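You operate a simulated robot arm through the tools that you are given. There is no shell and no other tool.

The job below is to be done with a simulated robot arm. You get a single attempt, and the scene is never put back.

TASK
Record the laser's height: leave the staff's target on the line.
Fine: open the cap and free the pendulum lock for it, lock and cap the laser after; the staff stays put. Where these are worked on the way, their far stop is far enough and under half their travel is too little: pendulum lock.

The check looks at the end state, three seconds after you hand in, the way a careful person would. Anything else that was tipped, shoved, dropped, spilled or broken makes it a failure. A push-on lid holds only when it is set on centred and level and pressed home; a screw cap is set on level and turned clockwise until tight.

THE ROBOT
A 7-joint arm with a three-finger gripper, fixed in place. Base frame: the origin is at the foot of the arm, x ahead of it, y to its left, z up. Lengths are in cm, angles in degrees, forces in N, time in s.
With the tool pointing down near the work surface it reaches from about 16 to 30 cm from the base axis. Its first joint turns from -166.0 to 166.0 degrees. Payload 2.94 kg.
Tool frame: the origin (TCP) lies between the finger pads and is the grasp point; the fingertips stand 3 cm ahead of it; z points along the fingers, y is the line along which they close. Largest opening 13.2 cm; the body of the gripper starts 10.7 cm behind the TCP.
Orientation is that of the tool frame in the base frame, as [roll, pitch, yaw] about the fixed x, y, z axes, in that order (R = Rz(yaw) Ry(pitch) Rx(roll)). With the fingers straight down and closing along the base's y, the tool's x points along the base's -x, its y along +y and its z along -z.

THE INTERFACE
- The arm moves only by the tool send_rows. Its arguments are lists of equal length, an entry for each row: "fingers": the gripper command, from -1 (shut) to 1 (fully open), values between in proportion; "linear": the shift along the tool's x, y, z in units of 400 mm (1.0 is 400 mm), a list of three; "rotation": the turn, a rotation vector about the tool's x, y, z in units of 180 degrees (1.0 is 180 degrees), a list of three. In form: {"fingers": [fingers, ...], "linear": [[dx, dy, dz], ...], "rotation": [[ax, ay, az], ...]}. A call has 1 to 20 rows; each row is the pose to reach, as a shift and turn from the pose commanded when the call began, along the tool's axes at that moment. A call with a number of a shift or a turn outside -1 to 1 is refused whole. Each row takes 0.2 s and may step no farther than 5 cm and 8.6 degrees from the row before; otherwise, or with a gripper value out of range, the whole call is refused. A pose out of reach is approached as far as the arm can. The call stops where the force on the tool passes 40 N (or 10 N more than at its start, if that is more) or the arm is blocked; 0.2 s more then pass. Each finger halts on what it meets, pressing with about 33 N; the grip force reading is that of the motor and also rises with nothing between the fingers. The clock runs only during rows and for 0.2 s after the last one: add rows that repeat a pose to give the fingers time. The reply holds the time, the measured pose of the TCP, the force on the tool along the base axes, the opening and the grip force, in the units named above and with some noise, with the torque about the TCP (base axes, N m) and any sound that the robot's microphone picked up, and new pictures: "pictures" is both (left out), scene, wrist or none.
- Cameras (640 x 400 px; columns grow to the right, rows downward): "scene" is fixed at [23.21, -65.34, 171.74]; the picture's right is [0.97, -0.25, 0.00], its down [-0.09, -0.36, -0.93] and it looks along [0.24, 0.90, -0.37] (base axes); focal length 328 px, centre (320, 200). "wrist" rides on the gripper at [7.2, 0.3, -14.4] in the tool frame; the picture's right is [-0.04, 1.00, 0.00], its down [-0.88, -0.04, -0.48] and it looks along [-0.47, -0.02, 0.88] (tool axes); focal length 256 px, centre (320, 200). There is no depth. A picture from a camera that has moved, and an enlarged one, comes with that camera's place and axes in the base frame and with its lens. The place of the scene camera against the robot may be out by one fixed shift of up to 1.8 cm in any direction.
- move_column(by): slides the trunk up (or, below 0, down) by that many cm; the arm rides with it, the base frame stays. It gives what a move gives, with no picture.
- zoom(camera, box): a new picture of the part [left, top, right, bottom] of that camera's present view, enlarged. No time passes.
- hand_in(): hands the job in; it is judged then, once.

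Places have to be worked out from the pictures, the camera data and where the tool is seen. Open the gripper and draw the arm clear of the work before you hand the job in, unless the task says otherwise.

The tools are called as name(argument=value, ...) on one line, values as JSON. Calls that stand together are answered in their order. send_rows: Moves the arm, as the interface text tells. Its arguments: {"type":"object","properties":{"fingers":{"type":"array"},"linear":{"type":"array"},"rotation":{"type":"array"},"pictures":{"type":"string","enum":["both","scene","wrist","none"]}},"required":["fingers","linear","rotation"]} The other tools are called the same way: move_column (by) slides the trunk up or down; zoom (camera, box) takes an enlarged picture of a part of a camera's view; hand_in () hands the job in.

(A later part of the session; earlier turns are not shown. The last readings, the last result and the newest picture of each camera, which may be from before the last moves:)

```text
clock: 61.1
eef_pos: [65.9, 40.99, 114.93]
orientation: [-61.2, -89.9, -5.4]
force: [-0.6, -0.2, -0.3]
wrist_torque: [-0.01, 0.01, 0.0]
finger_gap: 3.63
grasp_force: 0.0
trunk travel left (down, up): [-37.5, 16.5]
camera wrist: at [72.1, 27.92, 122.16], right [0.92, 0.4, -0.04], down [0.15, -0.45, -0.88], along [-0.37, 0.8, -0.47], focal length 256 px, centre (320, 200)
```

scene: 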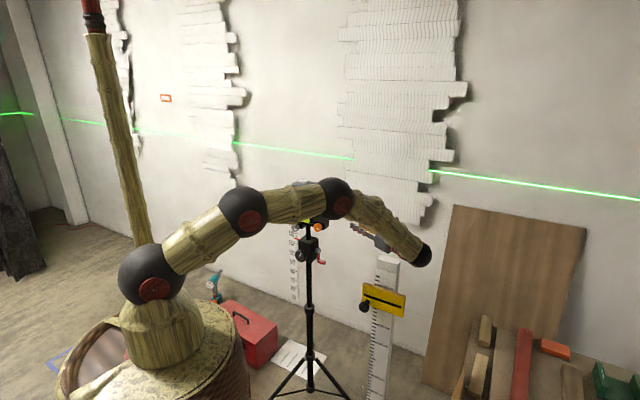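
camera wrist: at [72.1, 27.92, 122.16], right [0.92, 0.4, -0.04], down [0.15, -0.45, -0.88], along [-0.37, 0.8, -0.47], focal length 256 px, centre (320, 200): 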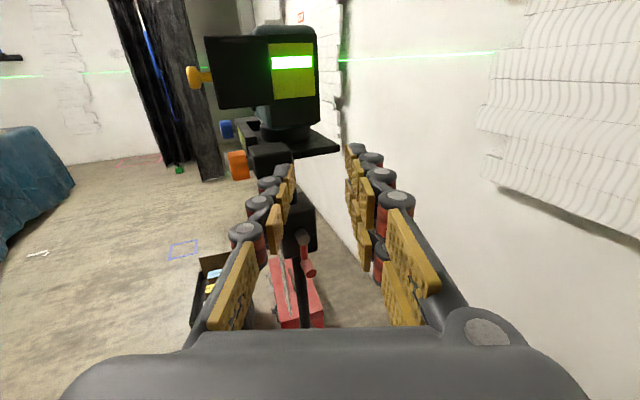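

The camera is nearly in the beam plane. I zoom on the far-wall line, the window stripe and the near-wall line to compare them against the horizon.

zoom(camera="wrist", box=[180, 20, 340, 120])

zoom(camera="wrist", box=[0, 20, 160, 120])

zoom(camera="wrist", box=[340, 20, 500, 120])

```text
4.00 times, centred on (260, 70) of wrist
camera zoom: at [72.1, 27.92, 122.16], right [0.92, 0.4, -0.04], down [0.15, -0.45, -0.88], along [-0.37, 0.8, -0.47], focal length 1024 px, centre (560, 720)
```

zoom: 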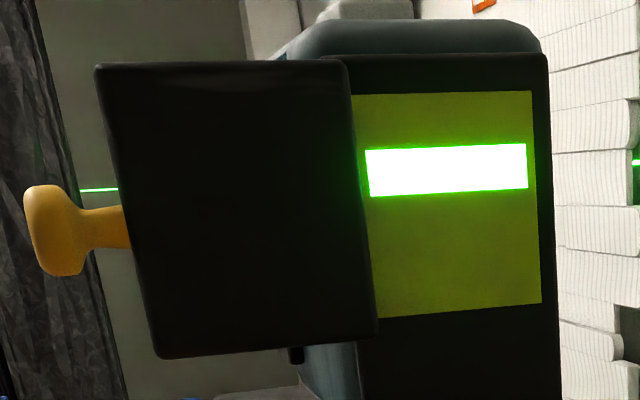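

```text
4.00 times, centred on (80, 70) of wrist
camera zoom: at [72.1, 27.92, 122.16], right [0.92, 0.4, -0.04], down [0.15, -0.45, -0.88], along [-0.37, 0.8, -0.47], focal length 1024 px, centre (1280, 720)
```

zoom: 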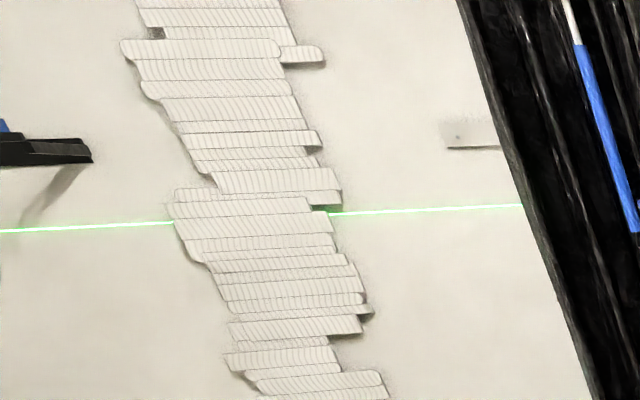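

```text
4.00 times, centred on (420, 70) of wrist
camera zoom: at [72.1, 27.92, 122.16], right [0.92, 0.4, -0.04], down [0.15, -0.45, -0.88], along [-0.37, 0.8, -0.47], focal length 1024 px, centre (-80, 720)
```

zoom: 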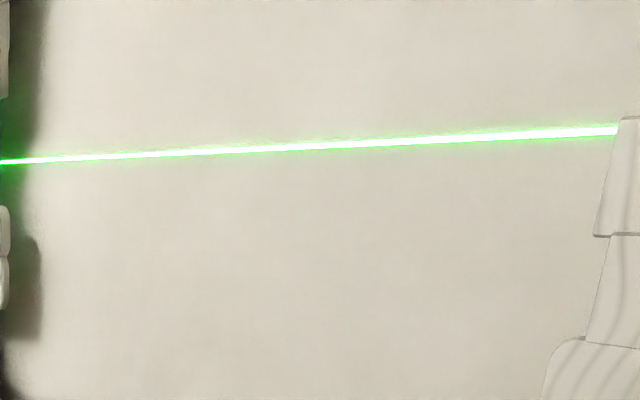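

All line points are collinear in this view, so the camera (z=122.16) lies in the beam plane: laser height ≈ 122.2 cm. The target's black line currently reads ≈127.3 on the staff and the plate faces (-0.71,-0.71); I return to a tool-down pose on the way to the target knob at ≈(44.4, -15, 126).

send_rows(fingers=[-0.45, -0.45, -0.45, -0.45, -0.45, -0.45, -0.45, -0.45, -0.45, -0.45, -0.45, -0.45, -0.45, -0.45, -0.45], linear=[[0.062, -0.048, -0.039], [0.125, -0.096, -0.079], [0.188, -0.145, -0.118], [0.25, -0.193, -0.158], [0.313, -0.241, -0.197], [0.375, -0.289, -0.237], [0.438, -0.338, -0.276], [0.5, -0.386, -0.316], [0.563, -0.434, -0.355], [0.625, -0.482, -0.395], [0.688, -0.53, -0.434], [0.75, -0.579, -0.474], [0.813, -0.627, -0.513], [0.875, -0.675, -0.5525], [0.875, -0.675, -0.5525]], rotation=[[0.0205, -0.0313, -0.0205], [0.041, -0.0625, -0.041], [0.0616, -0.0938, -0.0616], [0.0821, -0.125, -0.0821], [0.1026, -0.1563, -0.1026], [0.1231, -0.1875, -0.1231], [0.1437, -0.2188, -0.1437], [0.1642, -0.25, -0.1642], [0.1847, -0.2813, -0.1847], [0.2052, -0.3125, -0.2052], [0.2257, -0.3438, -0.2257], [0.2463, -0.375, -0.2463], [0.2668, -0.4063, -0.2668], [0.2873, -0.4375, -0.2873], [0.2873, -0.4375, -0.2873]], pictures="wrist")

```text
clock: 64.3
eef_pos: [50.07, 9.89, 149.8]
orientation: [-180.0, -0.2, -179.9]
force: [0.1, 1.3, -0.1]
wrist_torque: [-0.01, 0.03, 0.03]
finger_gap: 3.65
grasp_force: 0.0
trunk travel left (down, up): [-37.5, 16.5]
camera wrist: at [43.0, 10.22, 164.22], right [0.04, 1.0, 0.0], down [0.88, -0.04, 0.47], along [0.47, -0.02, -0.88], focal length 256 px, centre (320, 200)
```

wrist: 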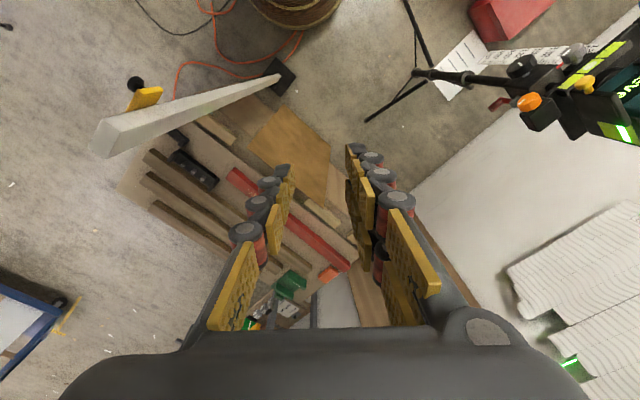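

send_rows(fingers=[-0.45, -0.45, -0.45, -0.45, -0.45, -0.45, -0.45, -0.45, -0.45], linear=[[0.024, -0.084, 0.021], [0.049, -0.169, 0.042], [0.073, -0.253, 0.064], [0.098, -0.338, 0.085], [0.122, -0.422, 0.106], [0.146, -0.506, 0.127], [0.171, -0.591, 0.149], [0.195, -0.675, 0.17], [0.195, -0.675, 0.17]], rotation=[[0, 0, -0.031], [0, 0, -0.0625], [0, 0, -0.094], [0, 0, -0.125], [0, 0, -0.156], [0, 0, -0.1875], [0, 0, -0.219], [0, 0, -0.25], [0, 0, -0.25]])

zoom(camera="wrist", box=[220, 100, 420, 260])

zoom(camera="scene", box=[340, 240, 430, 340])

```text
clock: 66.3
eef_pos: [42.31, -17.14, 143.07]
orientation: [179.9, 0.0, -135.0]
force: [-0.2, 0.0, -0.2]
wrist_torque: [-0.03, 0.01, -0.02]
finger_gap: 3.64
grasp_force: 0.1
trunk travel left (down, up): [-37.5, 16.5]
camera wrist: at [37.04, -22.04, 157.46], right [-0.68, 0.74, 0.0], down [0.65, 0.59, 0.47], along [0.35, 0.32, -0.88], focal length 256 px, centre (320, 200)
```

scene: 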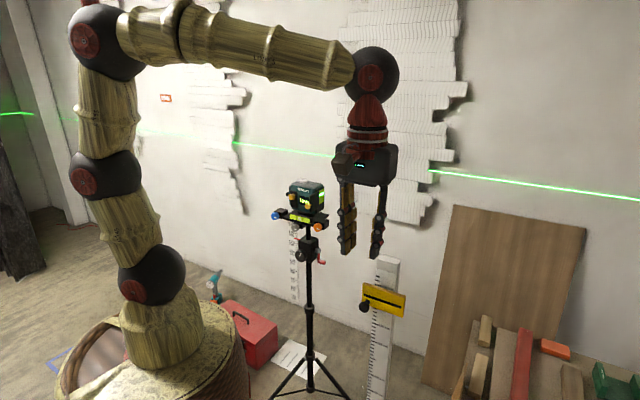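
wrist: 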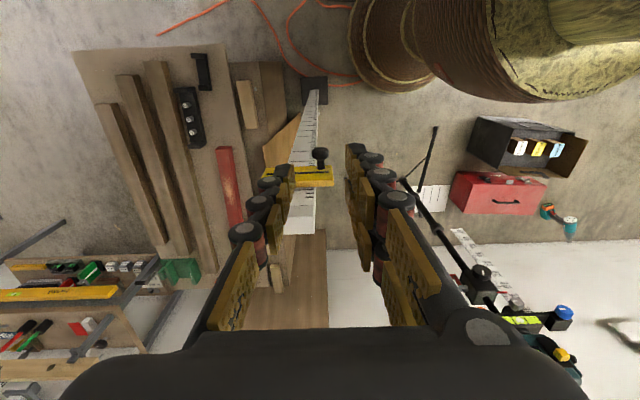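

```text
2.50 times, centred on (320, 180) of wrist
camera zoom: at [37.04, -22.04, 157.46], right [-0.68, 0.74, 0.0], down [0.65, 0.59, 0.47], along [0.35, 0.32, -0.88], focal length 640 px, centre (320, 250)
```

zoom: 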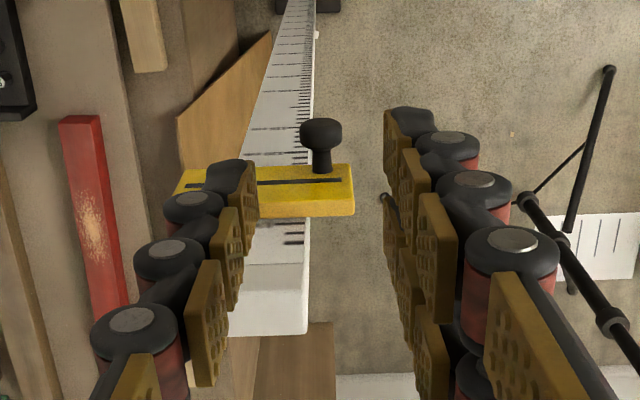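

```text
4.00 times, centred on (385, 290) of scene
camera zoom: at [23.21, -65.34, 171.74], right [0.97, -0.25, 0.0], down [-0.09, -0.36, -0.93], along [0.24, 0.9, -0.37], focal length 1314 px, centre (60, -160)
```

zoom: 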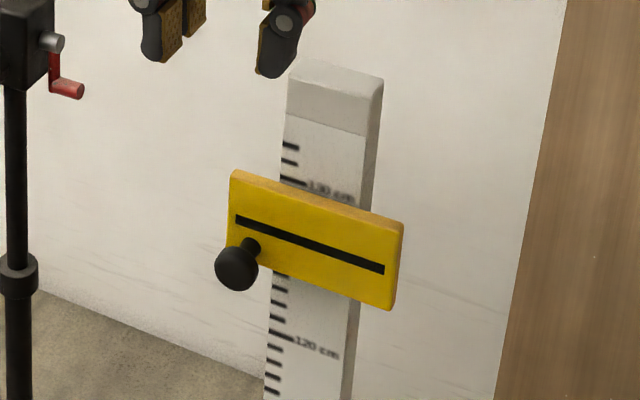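

The knob is at ≈(44.5, -15.1, 126.0), already aligned laterally with the fingers. I move over it and descend so the fingertips straddle the ball.

send_rows(fingers=[-0.36, -0.36, -0.36, -0.36, -0.36, -0.36, -0.36, -0.36], linear=[[-0.04, 0, 0], [-0.075, 0, 0.02], [-0.075, 0, 0.12], [-0.075, 0, 0.22], [-0.075, 0, 0.3], [-0.075, 0, 0.35], [-0.075, 0, 0.379], [-0.075, 0, 0.379]], rotation=[[0, 0, 0], [0, 0, 0], [0, 0, 0], [0, 0, 0], [0, 0, 0], [0, 0, 0], [0, 0, 0], [0, 0, 0]])

zoom(camera="wrist", box=[240, 100, 400, 230])

zoom(camera="scene", box=[340, 240, 430, 340])

```text
clock: 68.1
eef_pos: [44.29, -14.99, 127.95]
orientation: [179.8, 0.0, -135.1]
force: [-0.5, 0.8, -0.2]
wrist_torque: [-0.02, 0.0, 0.02]
finger_gap: 4.19
grasp_force: 0.1
trunk travel left (down, up): [-37.5, 16.5]
camera wrist: at [39.05, -19.87, 142.44], right [-0.68, 0.74, 0.0], down [0.65, 0.59, 0.47], along [0.35, 0.32, -0.88], focal length 256 px, centre (320, 200)
```

scene: 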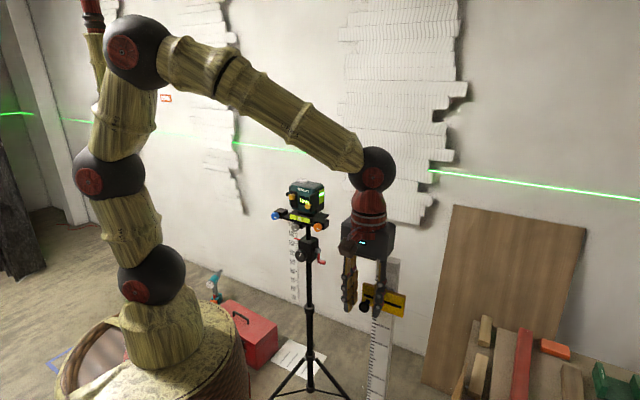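
wrist: 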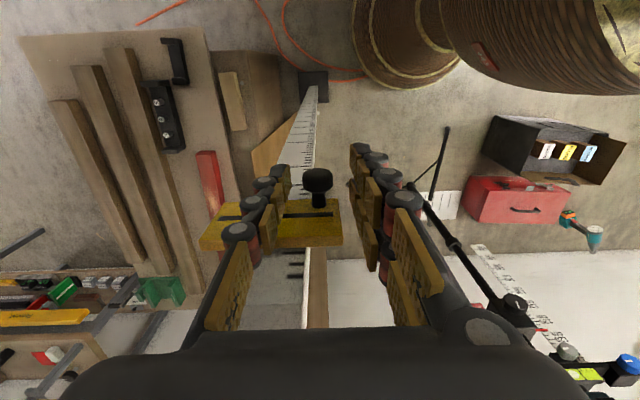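

```text
3.08 times, centred on (320, 165) of wrist
camera zoom: at [39.05, -19.87, 142.44], right [-0.68, 0.74, 0.0], down [0.65, 0.59, 0.47], along [0.35, 0.32, -0.88], focal length 788 px, centre (320, 308)
```

zoom: 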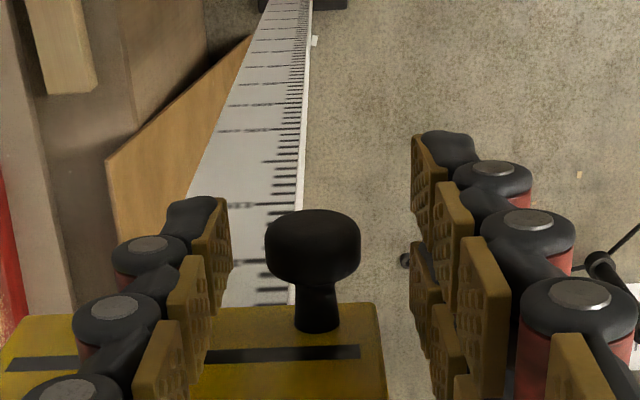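

```text
4.00 times, centred on (385, 290) of scene
camera zoom: at [23.21, -65.34, 171.74], right [0.97, -0.25, 0.0], down [-0.09, -0.36, -0.93], along [0.24, 0.9, -0.37], focal length 1314 px, centre (60, -160)
```

zoom: 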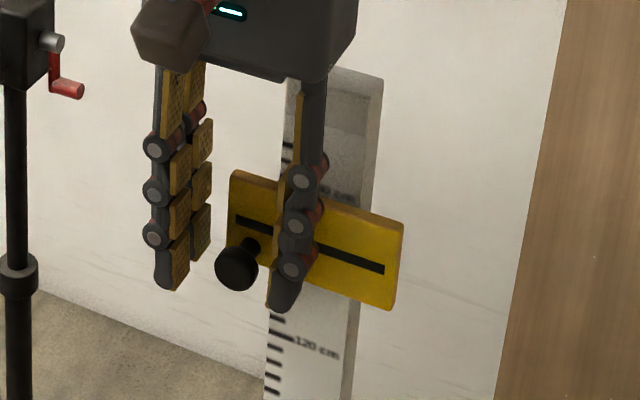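

The ball sits between the fingertips. I close on it and check the grip.

send_rows(fingers=[-0.6, -1, -1, -1, -1], linear=[[0, 0, 0], [0, 0, 0], [0, 0, 0], [0, 0, 0], [0, 0, 0]], rotation=[[0, 0, 0], [0, 0, 0], [0, 0, 0], [0, 0, 0], [0, 0, 0]])

zoom(camera="scene", box=[340, 240, 430, 340])

```text
clock: 69.3
eef_pos: [44.14, -14.84, 128.04]
orientation: [179.8, -0.1, -135.0]
force: [0.0, 1.7, -0.1]
wrist_torque: [0.21, 0.18, 0.62]
finger_gap: 2.49
grasp_force: 33.6
trunk travel left (down, up): [-37.5, 16.5]
camera wrist: at [39.04, -19.86, 142.44], right [-0.68, 0.74, 0.0], down [0.65, 0.59, 0.47], along [0.35, 0.32, -0.88], focal length 256 px, centre (320, 200)
```

scene: 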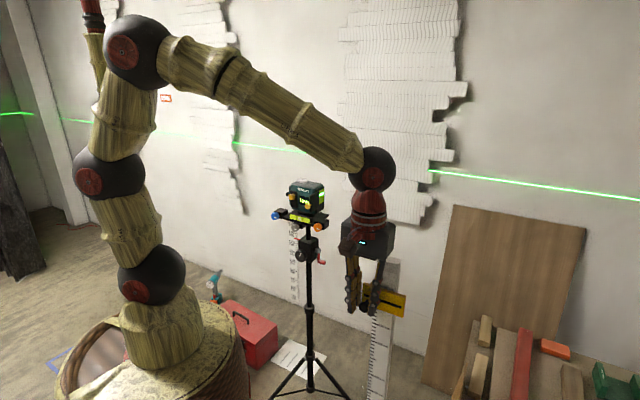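
wrist: 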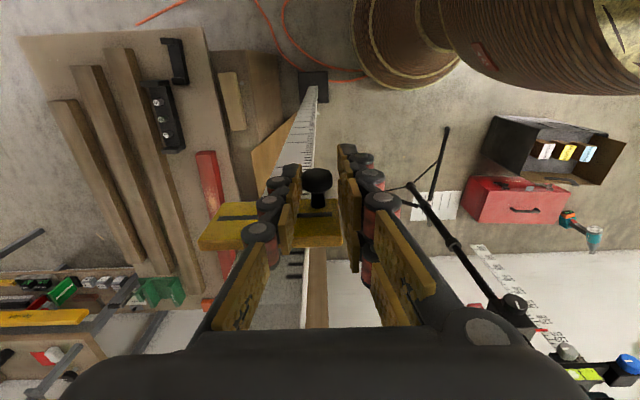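

```text
4.00 times, centred on (385, 290) of scene
camera zoom: at [23.21, -65.34, 171.74], right [0.97, -0.25, 0.0], down [-0.09, -0.36, -0.93], along [0.24, 0.9, -0.37], focal length 1314 px, centre (60, -160)
```

zoom: 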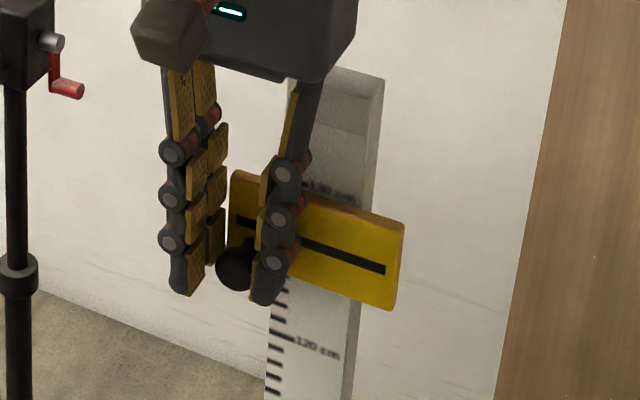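

Gripped (2.49 cm ball). I try lowering 1 cm and watch the force and whether the plate follows.

send_rows(fingers=[-1, -1, -1, -1], linear=[[0, 0, 0.008], [0, 0, 0.016], [0, 0, 0.025], [0, 0, 0.025]], rotation=[[0, 0, 0], [0, 0, 0], [0, 0, 0], [0, 0, 0]])

zoom(camera="scene", box=[340, 240, 430, 340])

```text
clock: 70.3
eef_pos: [44.26, -14.8, 127.01]
orientation: [180.0, -0.1, -135.1]
force: [-1.4, 0.0, 0.6]
wrist_torque: [0.47, -0.03, 0.52]
finger_gap: 2.5
grasp_force: 32.7
trunk travel left (down, up): [-37.5, 16.5]
camera wrist: at [39.09, -19.76, 141.38], right [-0.68, 0.74, 0.0], down [0.65, 0.59, 0.47], along [0.35, 0.32, -0.88], focal length 256 px, centre (320, 200)
```

scene: 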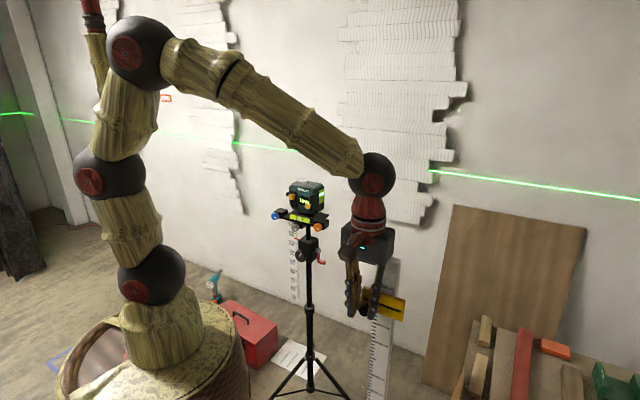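
wrist: 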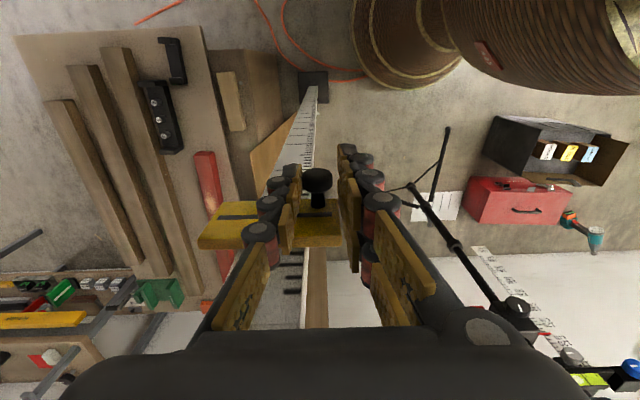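

```text
4.00 times, centred on (385, 290) of scene
camera zoom: at [23.21, -65.34, 171.74], right [0.97, -0.25, 0.0], down [-0.09, -0.36, -0.93], along [0.24, 0.9, -0.37], focal length 1314 px, centre (60, -160)
```

zoom: 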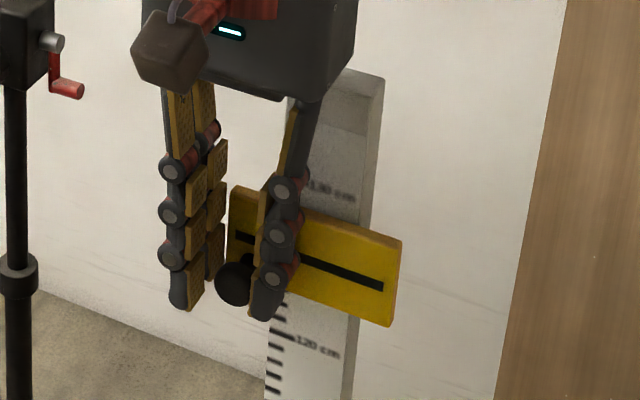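

The plate follows smoothly (~1 cm) with the staff unmoved. I lower another 3.6 cm and then measure against the staff ticks.

send_rows(fingers=[-1, -1, -1, -1, -1, -1, -1, -1, -1], linear=[[0, 0, 0.0125], [0, 0, 0.025], [0, 0, 0.0375], [0, 0, 0.05], [0, 0, 0.0625], [0, 0, 0.075], [0, 0, 0.085], [0, 0, 0.09], [0, 0, 0.09]], rotation=[[0, 0, 0], [0, 0, 0], [0, 0, 0], [0, 0, 0], [0, 0, 0], [0, 0, 0], [0, 0, 0], [0, 0, 0], [0, 0, 0]])

zoom(camera="scene", box=[355, 255, 415, 345])

zoom(camera="wrist", box=[240, 100, 400, 300])

```text
clock: 71.9
eef_pos: [44.66, -14.97, 124.29]
orientation: [-179.6, 0.3, -135.0]
force: [-0.2, 3.0, 15.0]
wrist_torque: [1.35, 0.58, 0.14]
finger_gap: 2.45
grasp_force: 33.3
trunk travel left (down, up): [-37.5, 16.5]
stopped in row 8: the force on the tool passed its limit at 47 N (the readings are from after the stop); the commanded pose is now the measured one
camera wrist: at [39.22, -19.81, 138.57], right [-0.67, 0.74, -0.01], down [0.64, 0.59, 0.48], along [0.36, 0.32, -0.88], focal length 256 px, centre (320, 200)
```

scene: 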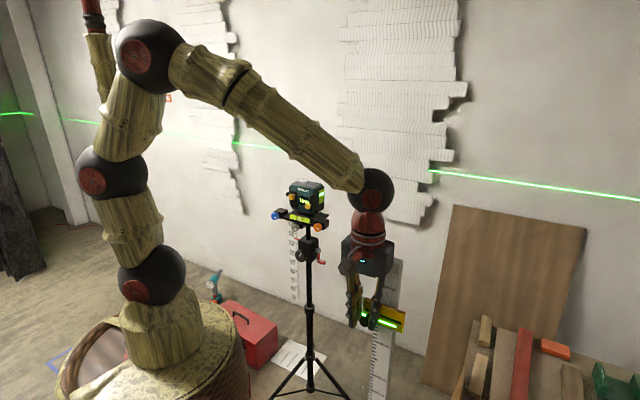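
wrist: 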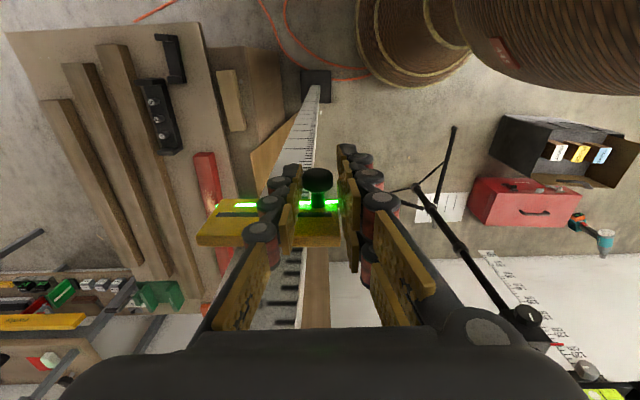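

```text
4.44 times, centred on (385, 300) of scene
camera zoom: at [23.21, -65.34, 171.74], right [0.97, -0.25, 0.0], down [-0.09, -0.36, -0.93], along [0.24, 0.9, -0.37], focal length 1460 px, centre (31, -244)
```

zoom: 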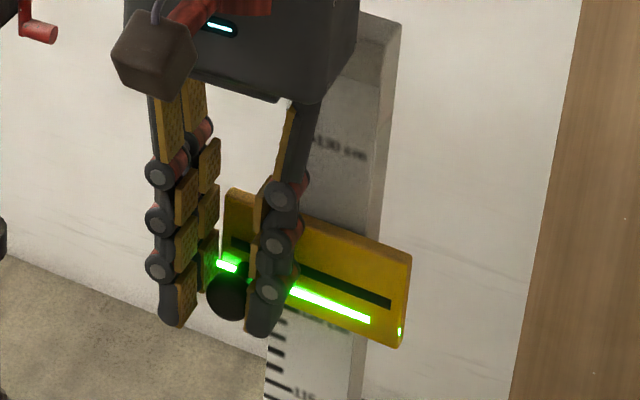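

```text
2.00 times, centred on (320, 200) of wrist
camera zoom: at [39.22, -19.81, 138.57], right [-0.67, 0.74, -0.01], down [0.64, 0.59, 0.48], along [0.36, 0.32, -0.88], focal length 512 px, centre (320, 200)
```

zoom: 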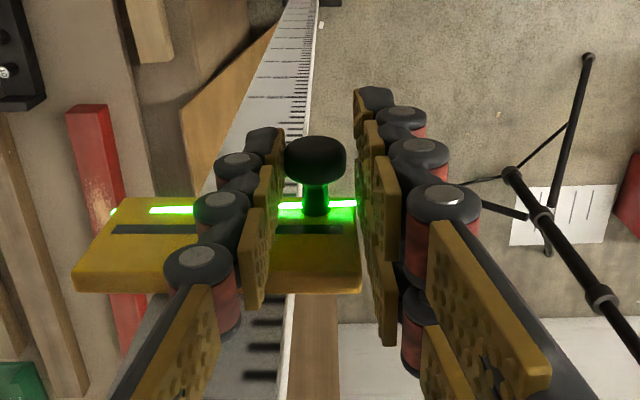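

The green line now shows on the target plate, about 1 cm below its black line, which gives a direct reference. The move stopped on force (47 N), so I hold still, re-read the forces and look closer before continuing.

send_rows(fingers=[-1, -1], linear=[[0, 0, 0], [0, 0, 0]], rotation=[[0, 0, 0], [0, 0, 0]], pictures="none")

zoom(camera="scene", box=[365, 295, 410, 335])

zoom(camera="wrist", box=[180, 160, 400, 260])

```text
clock: 72.5
eef_pos: [44.46, -14.82, 124.17]
orientation: [-179.4, 0.3, -135.0]
force: [0.0, 5.0, 18.9]
wrist_torque: [2.09, -1.31, 0.27]
finger_gap: 2.45
grasp_force: 33.3
trunk travel left (down, up): [-37.5, 16.5]
```

```text
10.00 times, centred on (388, 315) of scene
camera zoom: at [23.21, -65.34, 171.74], right [0.97, -0.25, 0.0], down [-0.09, -0.36, -0.93], along [0.24, 0.9, -0.37], focal length 3285 px, centre (-355, -950)
```

zoom: 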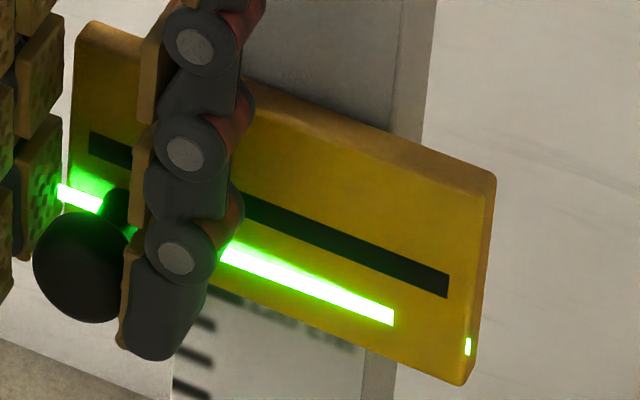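

```text
2.91 times, centred on (290, 210) of wrist
camera zoom: at [39.1, -19.76, 138.55], right [-0.68, 0.74, -0.01], down [0.64, 0.59, 0.48], along [0.36, 0.32, -0.88], focal length 745 px, centre (407, 171)
```

zoom: 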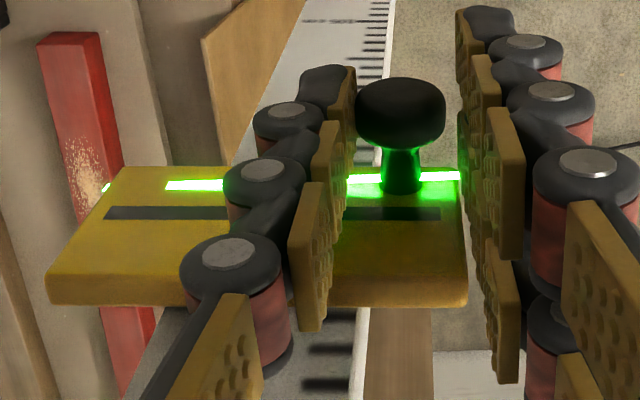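

The plate is slightly cocked (~2°) and the staff appears nudged a few mm to the right in the image, so I'm side-loading it. I shift the grip 0.3 cm back the other way, ease the downward push, and recheck the staff against its original position.

send_rows(fingers=[-1, -1, -1], linear=[[0, 0.004, -0.003], [0, 0.0075, -0.005], [0, 0.0075, -0.005]], rotation=[[0, 0, 0], [0, 0, 0], [0, 0, 0]], pictures="none")

zoom(camera="scene", box=[350, 245, 420, 335])

zoom(camera="scene", box=[365, 295, 410, 335])

```text
clock: 73.3
eef_pos: [44.26, -14.67, 124.31]
orientation: [-179.8, 0.1, -135.0]
force: [1.0, -1.1, 8.8]
wrist_torque: [-0.87, 0.51, 0.04]
finger_gap: 2.05
grasp_force: 32.6
trunk travel left (down, up): [-37.5, 16.5]
```

```text
4.44 times, centred on (385, 290) of scene
camera zoom: at [23.21, -65.34, 171.74], right [0.97, -0.25, 0.0], down [-0.09, -0.36, -0.93], along [0.24, 0.9, -0.37], focal length 1460 px, centre (31, -200)
```

zoom: 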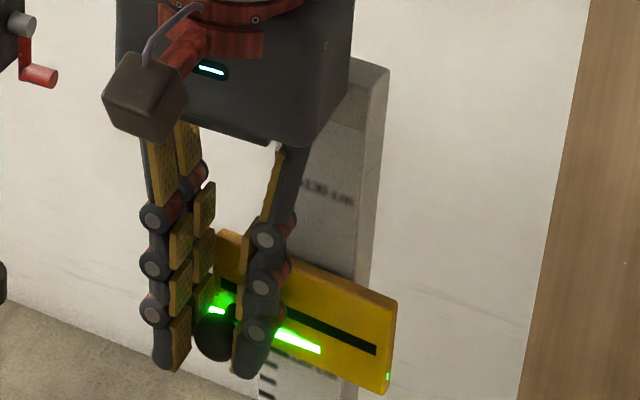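

```text
10.00 times, centred on (388, 315) of scene
camera zoom: at [23.21, -65.34, 171.74], right [0.97, -0.25, 0.0], down [-0.09, -0.36, -0.93], along [0.24, 0.9, -0.37], focal length 3285 px, centre (-355, -950)
```

zoom: 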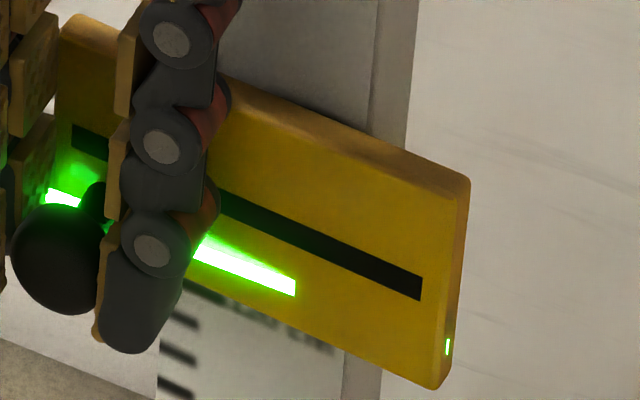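

The staff is back at its original spot. I now see the cause: the gripper body (10.7 cm above the TCP) reached the staff's top (z≈136), so I can't go lower with this grip. I release the ball and lift off, then will push the plate's top edge down with both fingertips, which also levels it.

send_rows(fingers=[-0.7, -0.35, -0.35, -0.35, -0.35, -0.35, -0.35, -0.35, -0.35, -0.35], linear=[[0, 0, 0], [0, 0, 0], [0, 0, 0], [0, 0, -0.03], [0, 0, -0.08], [0, 0, -0.16], [0, 0, -0.24], [0.02, 0, -0.32], [0.05, 0, -0.36], [0.05, 0, -0.36]], rotation=[[0, 0, 0], [0, 0, 0], [0, 0, 0], [0, 0, 0], [0, 0, 0], [0, 0, 0], [0, 0, 0], [0, 0, 0], [0, 0, 0], [0, 0, 0]])

zoom(camera="scene", box=[350, 245, 420, 335])

zoom(camera="scene", box=[365, 295, 410, 335])

zoom(camera="wrist", box=[200, 80, 420, 260])

```text
clock: 75.5
eef_pos: [42.76, -16.28, 138.73]
orientation: [-179.7, 0.2, -134.9]
force: [-0.3, 1.4, -0.8]
wrist_torque: [-0.01, 0.01, 0.03]
finger_gap: 4.3
grasp_force: 0.1
trunk travel left (down, up): [-37.5, 16.5]
camera wrist: at [37.5, -21.17, 153.08], right [-0.68, 0.74, 0.0], down [0.65, 0.59, 0.48], along [0.36, 0.32, -0.88], focal length 256 px, centre (320, 200)
```

scene: 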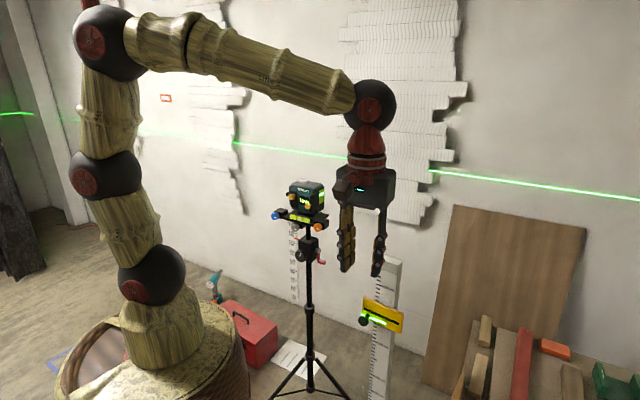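
wrist: 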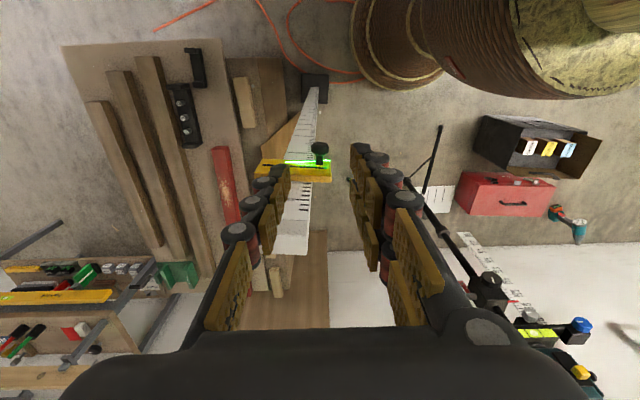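

```text
4.44 times, centred on (385, 290) of scene
camera zoom: at [23.21, -65.34, 171.74], right [0.97, -0.25, 0.0], down [-0.09, -0.36, -0.93], along [0.24, 0.9, -0.37], focal length 1460 px, centre (31, -200)
```

zoom: 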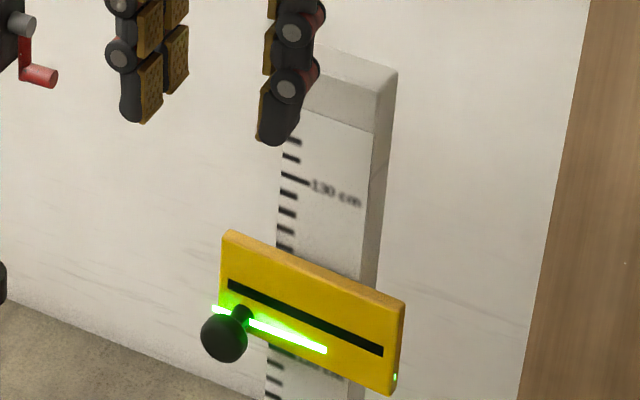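

```text
10.00 times, centred on (388, 315) of scene
camera zoom: at [23.21, -65.34, 171.74], right [0.97, -0.25, 0.0], down [-0.09, -0.36, -0.93], along [0.24, 0.9, -0.37], focal length 3285 px, centre (-355, -950)
```

zoom: 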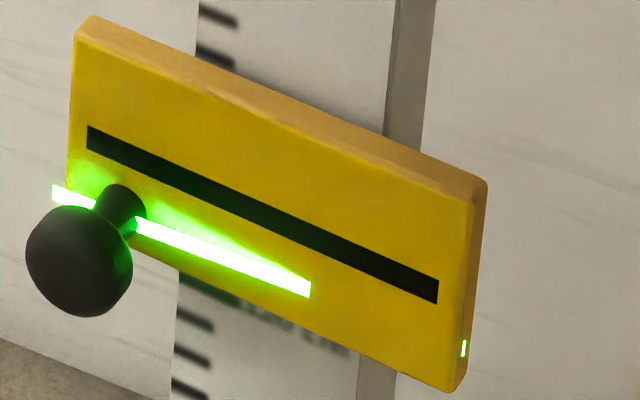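

```text
2.22 times, centred on (310, 170) of wrist
camera zoom: at [37.5, -21.17, 153.08], right [-0.68, 0.74, 0.0], down [0.65, 0.59, 0.48], along [0.36, 0.32, -0.88], focal length 569 px, centre (342, 267)
```

zoom: 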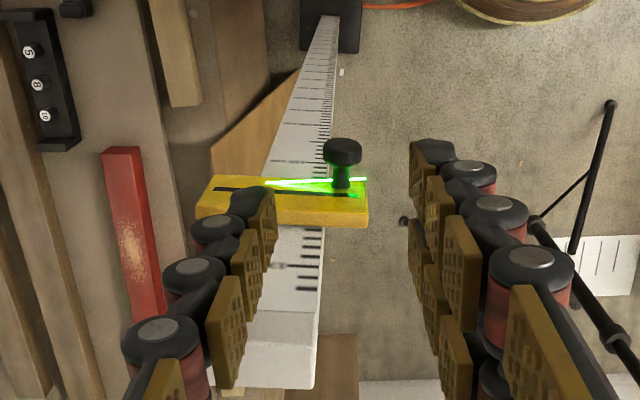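

The plate now shows clearly: the green line runs ~1 cm below the black line, and the plate is tilted ~4° (right end low). The staff may be ~3 mm off; I zoom to check that the staff itself is upright and unmoved at its base.

zoom(camera="scene", box=[360, 250, 410, 400])

zoom(camera="wrist", box=[270, 60, 350, 130])

zoom(camera="wrist", box=[240, 140, 350, 230])

```text
2.67 times, centred on (385, 325) of scene
camera zoom: at [23.21, -65.34, 171.74], right [0.97, -0.25, 0.0], down [-0.09, -0.36, -0.93], along [0.24, 0.9, -0.37], focal length 876 px, centre (147, -133)
```

zoom: 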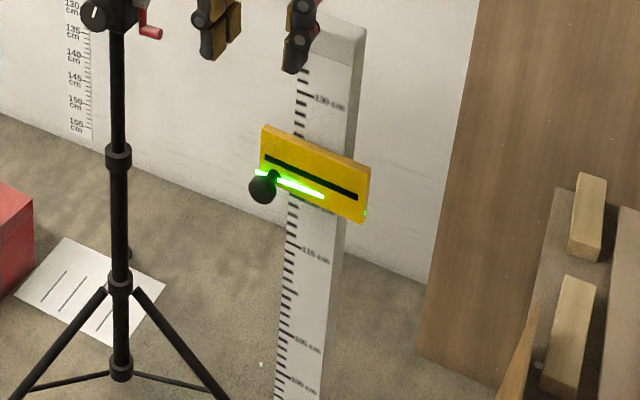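

```text
5.71 times, centred on (310, 95) of wrist
camera zoom: at [37.5, -21.17, 153.08], right [-0.68, 0.74, 0.0], down [0.65, 0.59, 0.48], along [0.36, 0.32, -0.88], focal length 1463 px, centre (377, 800)
```

zoom: 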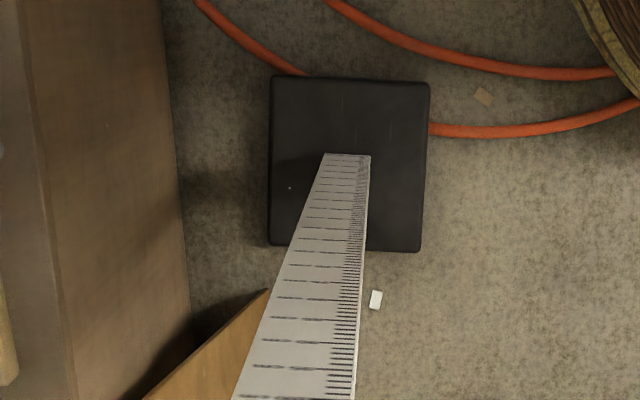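

```text
4.44 times, centred on (295, 185) of wrist
camera zoom: at [37.5, -21.17, 153.08], right [-0.68, 0.74, 0.0], down [0.65, 0.59, 0.48], along [0.36, 0.32, -0.88], focal length 1138 px, centre (431, 267)
```

zoom: 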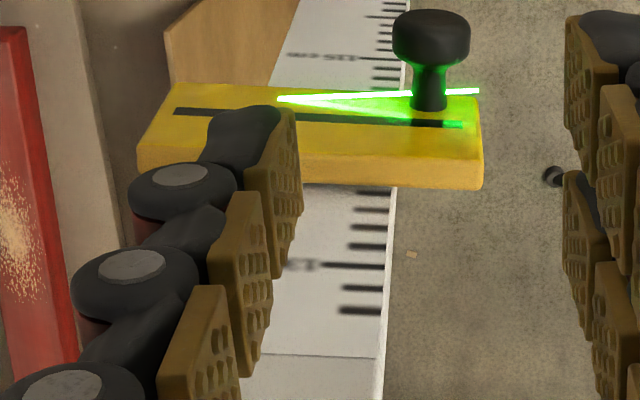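

Comparing tick and plate directions, the staff (with plate) has been turned ~6° about vertical by that contact; the plate itself isn't tilted, and its black line is ~1.35 cm above the laser line. I'll grasp the plate by its two ends from above (body stays clear of the staff top), first positioning over it with the gripper fully open.

send_rows(fingers=[1, 1, 1, 1, 1, 1, 1, 1, 1, 1, 1], linear=[[0, 0, -0.06], [0, -0.045, -0.09], [0, -0.089, -0.09], [0, -0.089, -0.09], [0, -0.089, -0.09], [0, -0.089, -0.09], [-0.06, -0.089, -0.09], [-0.12, -0.089, -0.09], [-0.12, -0.089, 0.0], [-0.12, -0.089, 0.1], [-0.12, -0.089, 0.1]], rotation=[[0, 0, 0], [0, 0, 0], [0, 0, 0], [0, 0, 0], [0, 0, 0], [0, 0, 0], [0, 0, 0], [0, 0, 0], [0, 0, 0], [0, 0, 0], [0, 0, 0]])

zoom(camera="wrist", box=[200, 100, 440, 300])

zoom(camera="scene", box=[340, 240, 430, 340])

```text
clock: 77.9
eef_pos: [48.83, -15.3, 134.48]
orientation: [-179.7, 0.2, -135.0]
force: [-0.1, -0.4, 0.5]
wrist_torque: [0.0, -0.02, 0.01]
finger_gap: 13.18
grasp_force: 0.0
trunk travel left (down, up): [-37.5, 16.5]
camera wrist: at [43.43, -20.19, 148.94], right [-0.68, 0.74, -0.01], down [0.65, 0.59, 0.48], along [0.36, 0.32, -0.88], focal length 256 px, centre (320, 200)
```

scene: 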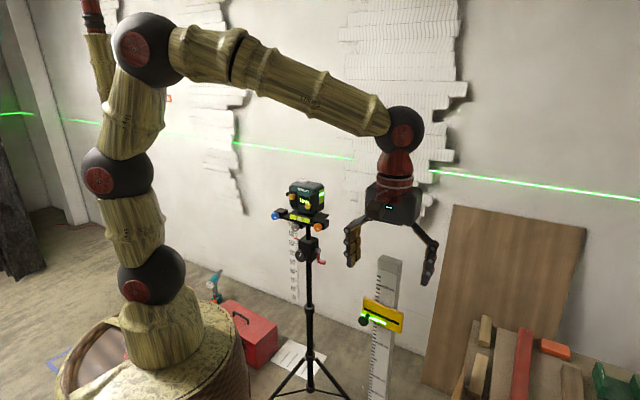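
wrist: 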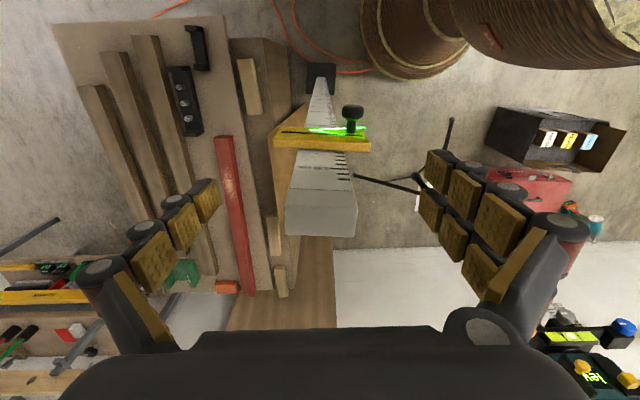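

```text
2.00 times, centred on (320, 200) of wrist
camera zoom: at [43.43, -20.19, 148.94], right [-0.68, 0.74, -0.01], down [0.65, 0.59, 0.48], along [0.36, 0.32, -0.88], focal length 512 px, centre (320, 200)
```

zoom: 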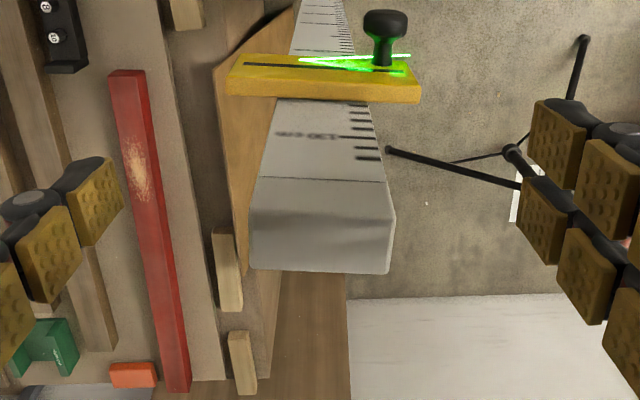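

```text
4.00 times, centred on (385, 290) of scene
camera zoom: at [23.21, -65.34, 171.74], right [0.97, -0.25, 0.0], down [-0.09, -0.36, -0.93], along [0.24, 0.9, -0.37], focal length 1314 px, centre (60, -160)
```

zoom: 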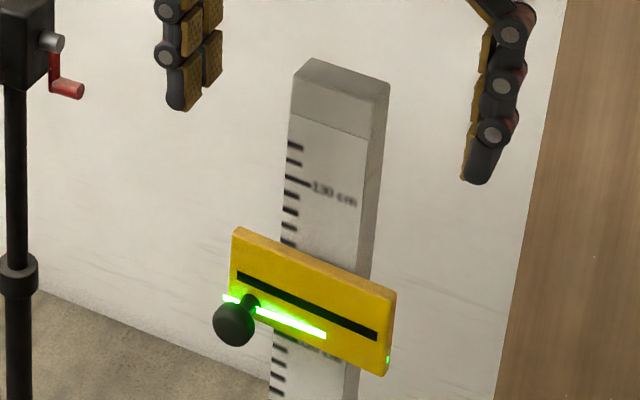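

Positioned over the plate with the staff still upright. I descend so the fingertips flank the plate's ends (body stays >1.5 cm above the staff top).

send_rows(fingers=[1, 1, 1, 1, 1], linear=[[0, 0, 0.06], [0, 0, 0.12], [0, 0, 0.16], [0, 0, 0.18], [0, 0, 0.18]], rotation=[[0, 0, 0], [0, 0, 0], [0, 0, 0], [0, 0, 0], [0, 0, 0]])

zoom(camera="scene", box=[340, 240, 430, 340])

zoom(camera="wrist", box=[180, 100, 460, 300])

```text
clock: 79.1
eef_pos: [48.82, -15.36, 127.52]
orientation: [-179.8, 0.2, -135.1]
force: [-0.4, 0.3, -0.6]
wrist_torque: [0.0, 0.0, -0.03]
finger_gap: 13.19
grasp_force: 0.1
trunk travel left (down, up): [-37.5, 16.5]
camera wrist: at [43.49, -20.26, 141.89], right [-0.68, 0.74, -0.01], down [0.65, 0.59, 0.48], along [0.36, 0.32, -0.88], focal length 256 px, centre (320, 200)
```

scene: 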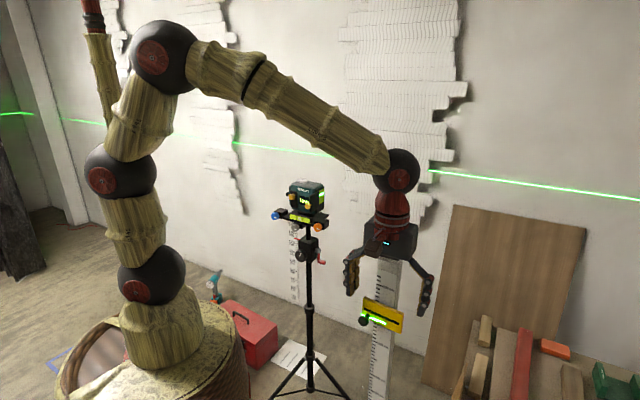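
wrist: 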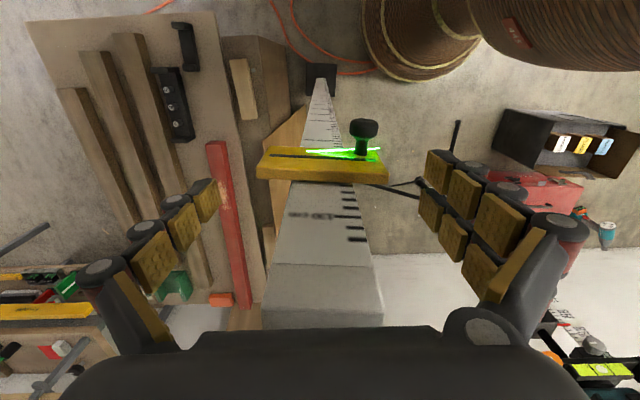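

```text
4.00 times, centred on (385, 290) of scene
camera zoom: at [23.21, -65.34, 171.74], right [0.97, -0.25, 0.0], down [-0.09, -0.36, -0.93], along [0.24, 0.9, -0.37], focal length 1314 px, centre (60, -160)
```

zoom: 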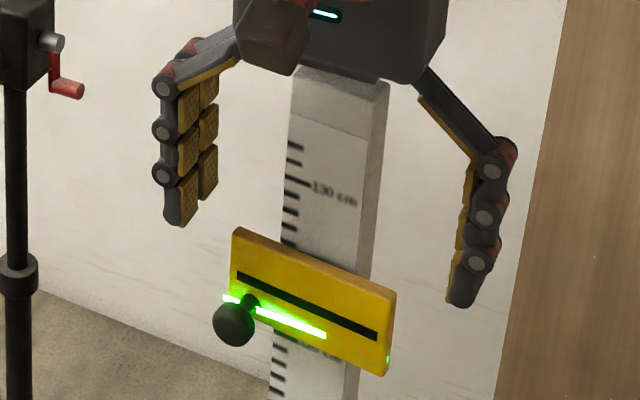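

```text
2.00 times, centred on (320, 200) of wrist
camera zoom: at [43.49, -20.26, 141.89], right [-0.68, 0.74, -0.01], down [0.65, 0.59, 0.48], along [0.36, 0.32, -0.88], focal length 512 px, centre (320, 200)
```

zoom: 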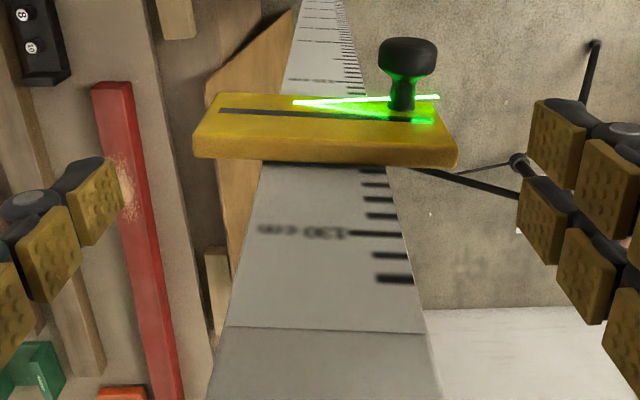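

The tips need a bit more overlap with the plate ends, so I lower 0.7 cm more and close partway to inspect alignment.

send_rows(fingers=[0.8, 0.6, 0.5, 0.5, 0.5], linear=[[0, 0, 0.0175], [0, 0, 0.0175], [0, 0, 0.0175], [0, 0, 0.0175], [0, 0, 0.0175]], rotation=[[0, 0, 0], [0, 0, 0], [0, 0, 0], [0, 0, 0], [0, 0, 0]])

zoom(camera="scene", box=[340, 240, 430, 340])

zoom(camera="wrist", box=[180, 100, 460, 300])

```text
clock: 80.3
eef_pos: [48.78, -15.36, 126.74]
orientation: [-179.7, 0.2, -135.1]
force: [0.6, -0.5, 0.6]
wrist_torque: [0.01, 0.05, -0.03]
finger_gap: 9.91
grasp_force: 0.2
trunk travel left (down, up): [-37.5, 16.5]
camera wrist: at [43.44, -20.19, 141.17], right [-0.68, 0.74, -0.01], down [0.65, 0.59, 0.48], along [0.36, 0.32, -0.88], focal length 256 px, centre (320, 200)
```

scene: 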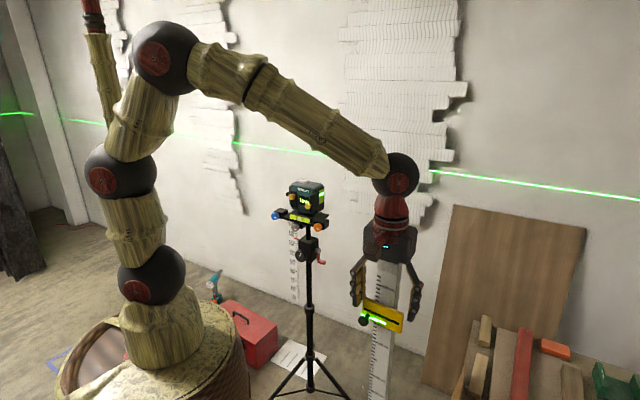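
wrist: 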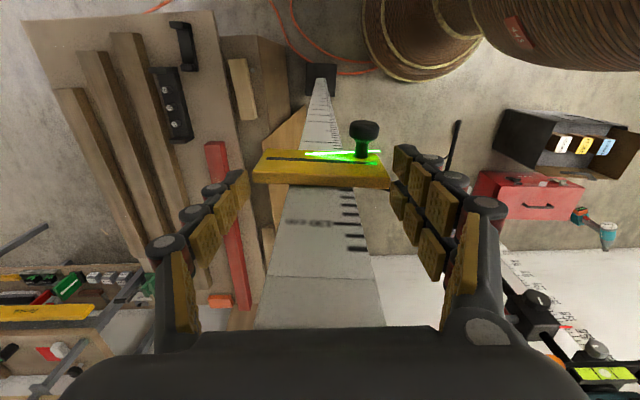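

```text
4.00 times, centred on (385, 290) of scene
camera zoom: at [23.21, -65.34, 171.74], right [0.97, -0.25, 0.0], down [-0.09, -0.36, -0.93], along [0.24, 0.9, -0.37], focal length 1314 px, centre (60, -160)
```

zoom: 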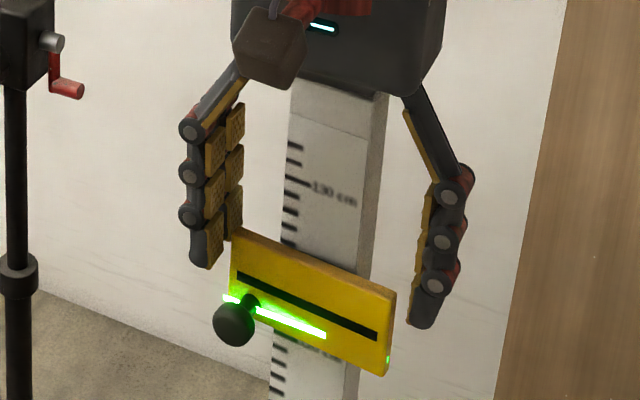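

```text
2.00 times, centred on (320, 200) of wrist
camera zoom: at [43.44, -20.19, 141.17], right [-0.68, 0.74, -0.01], down [0.65, 0.59, 0.48], along [0.36, 0.32, -0.88], focal length 512 px, centre (320, 200)
```

zoom: 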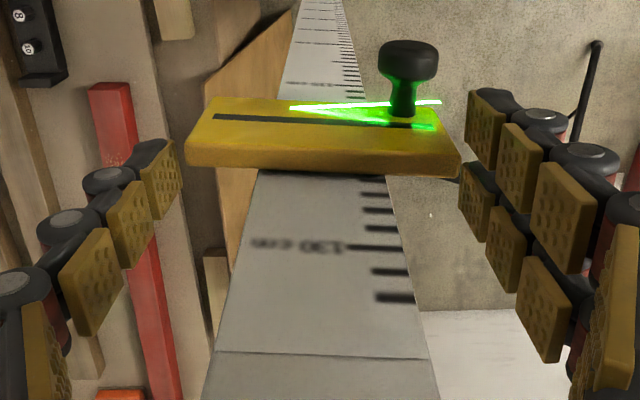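

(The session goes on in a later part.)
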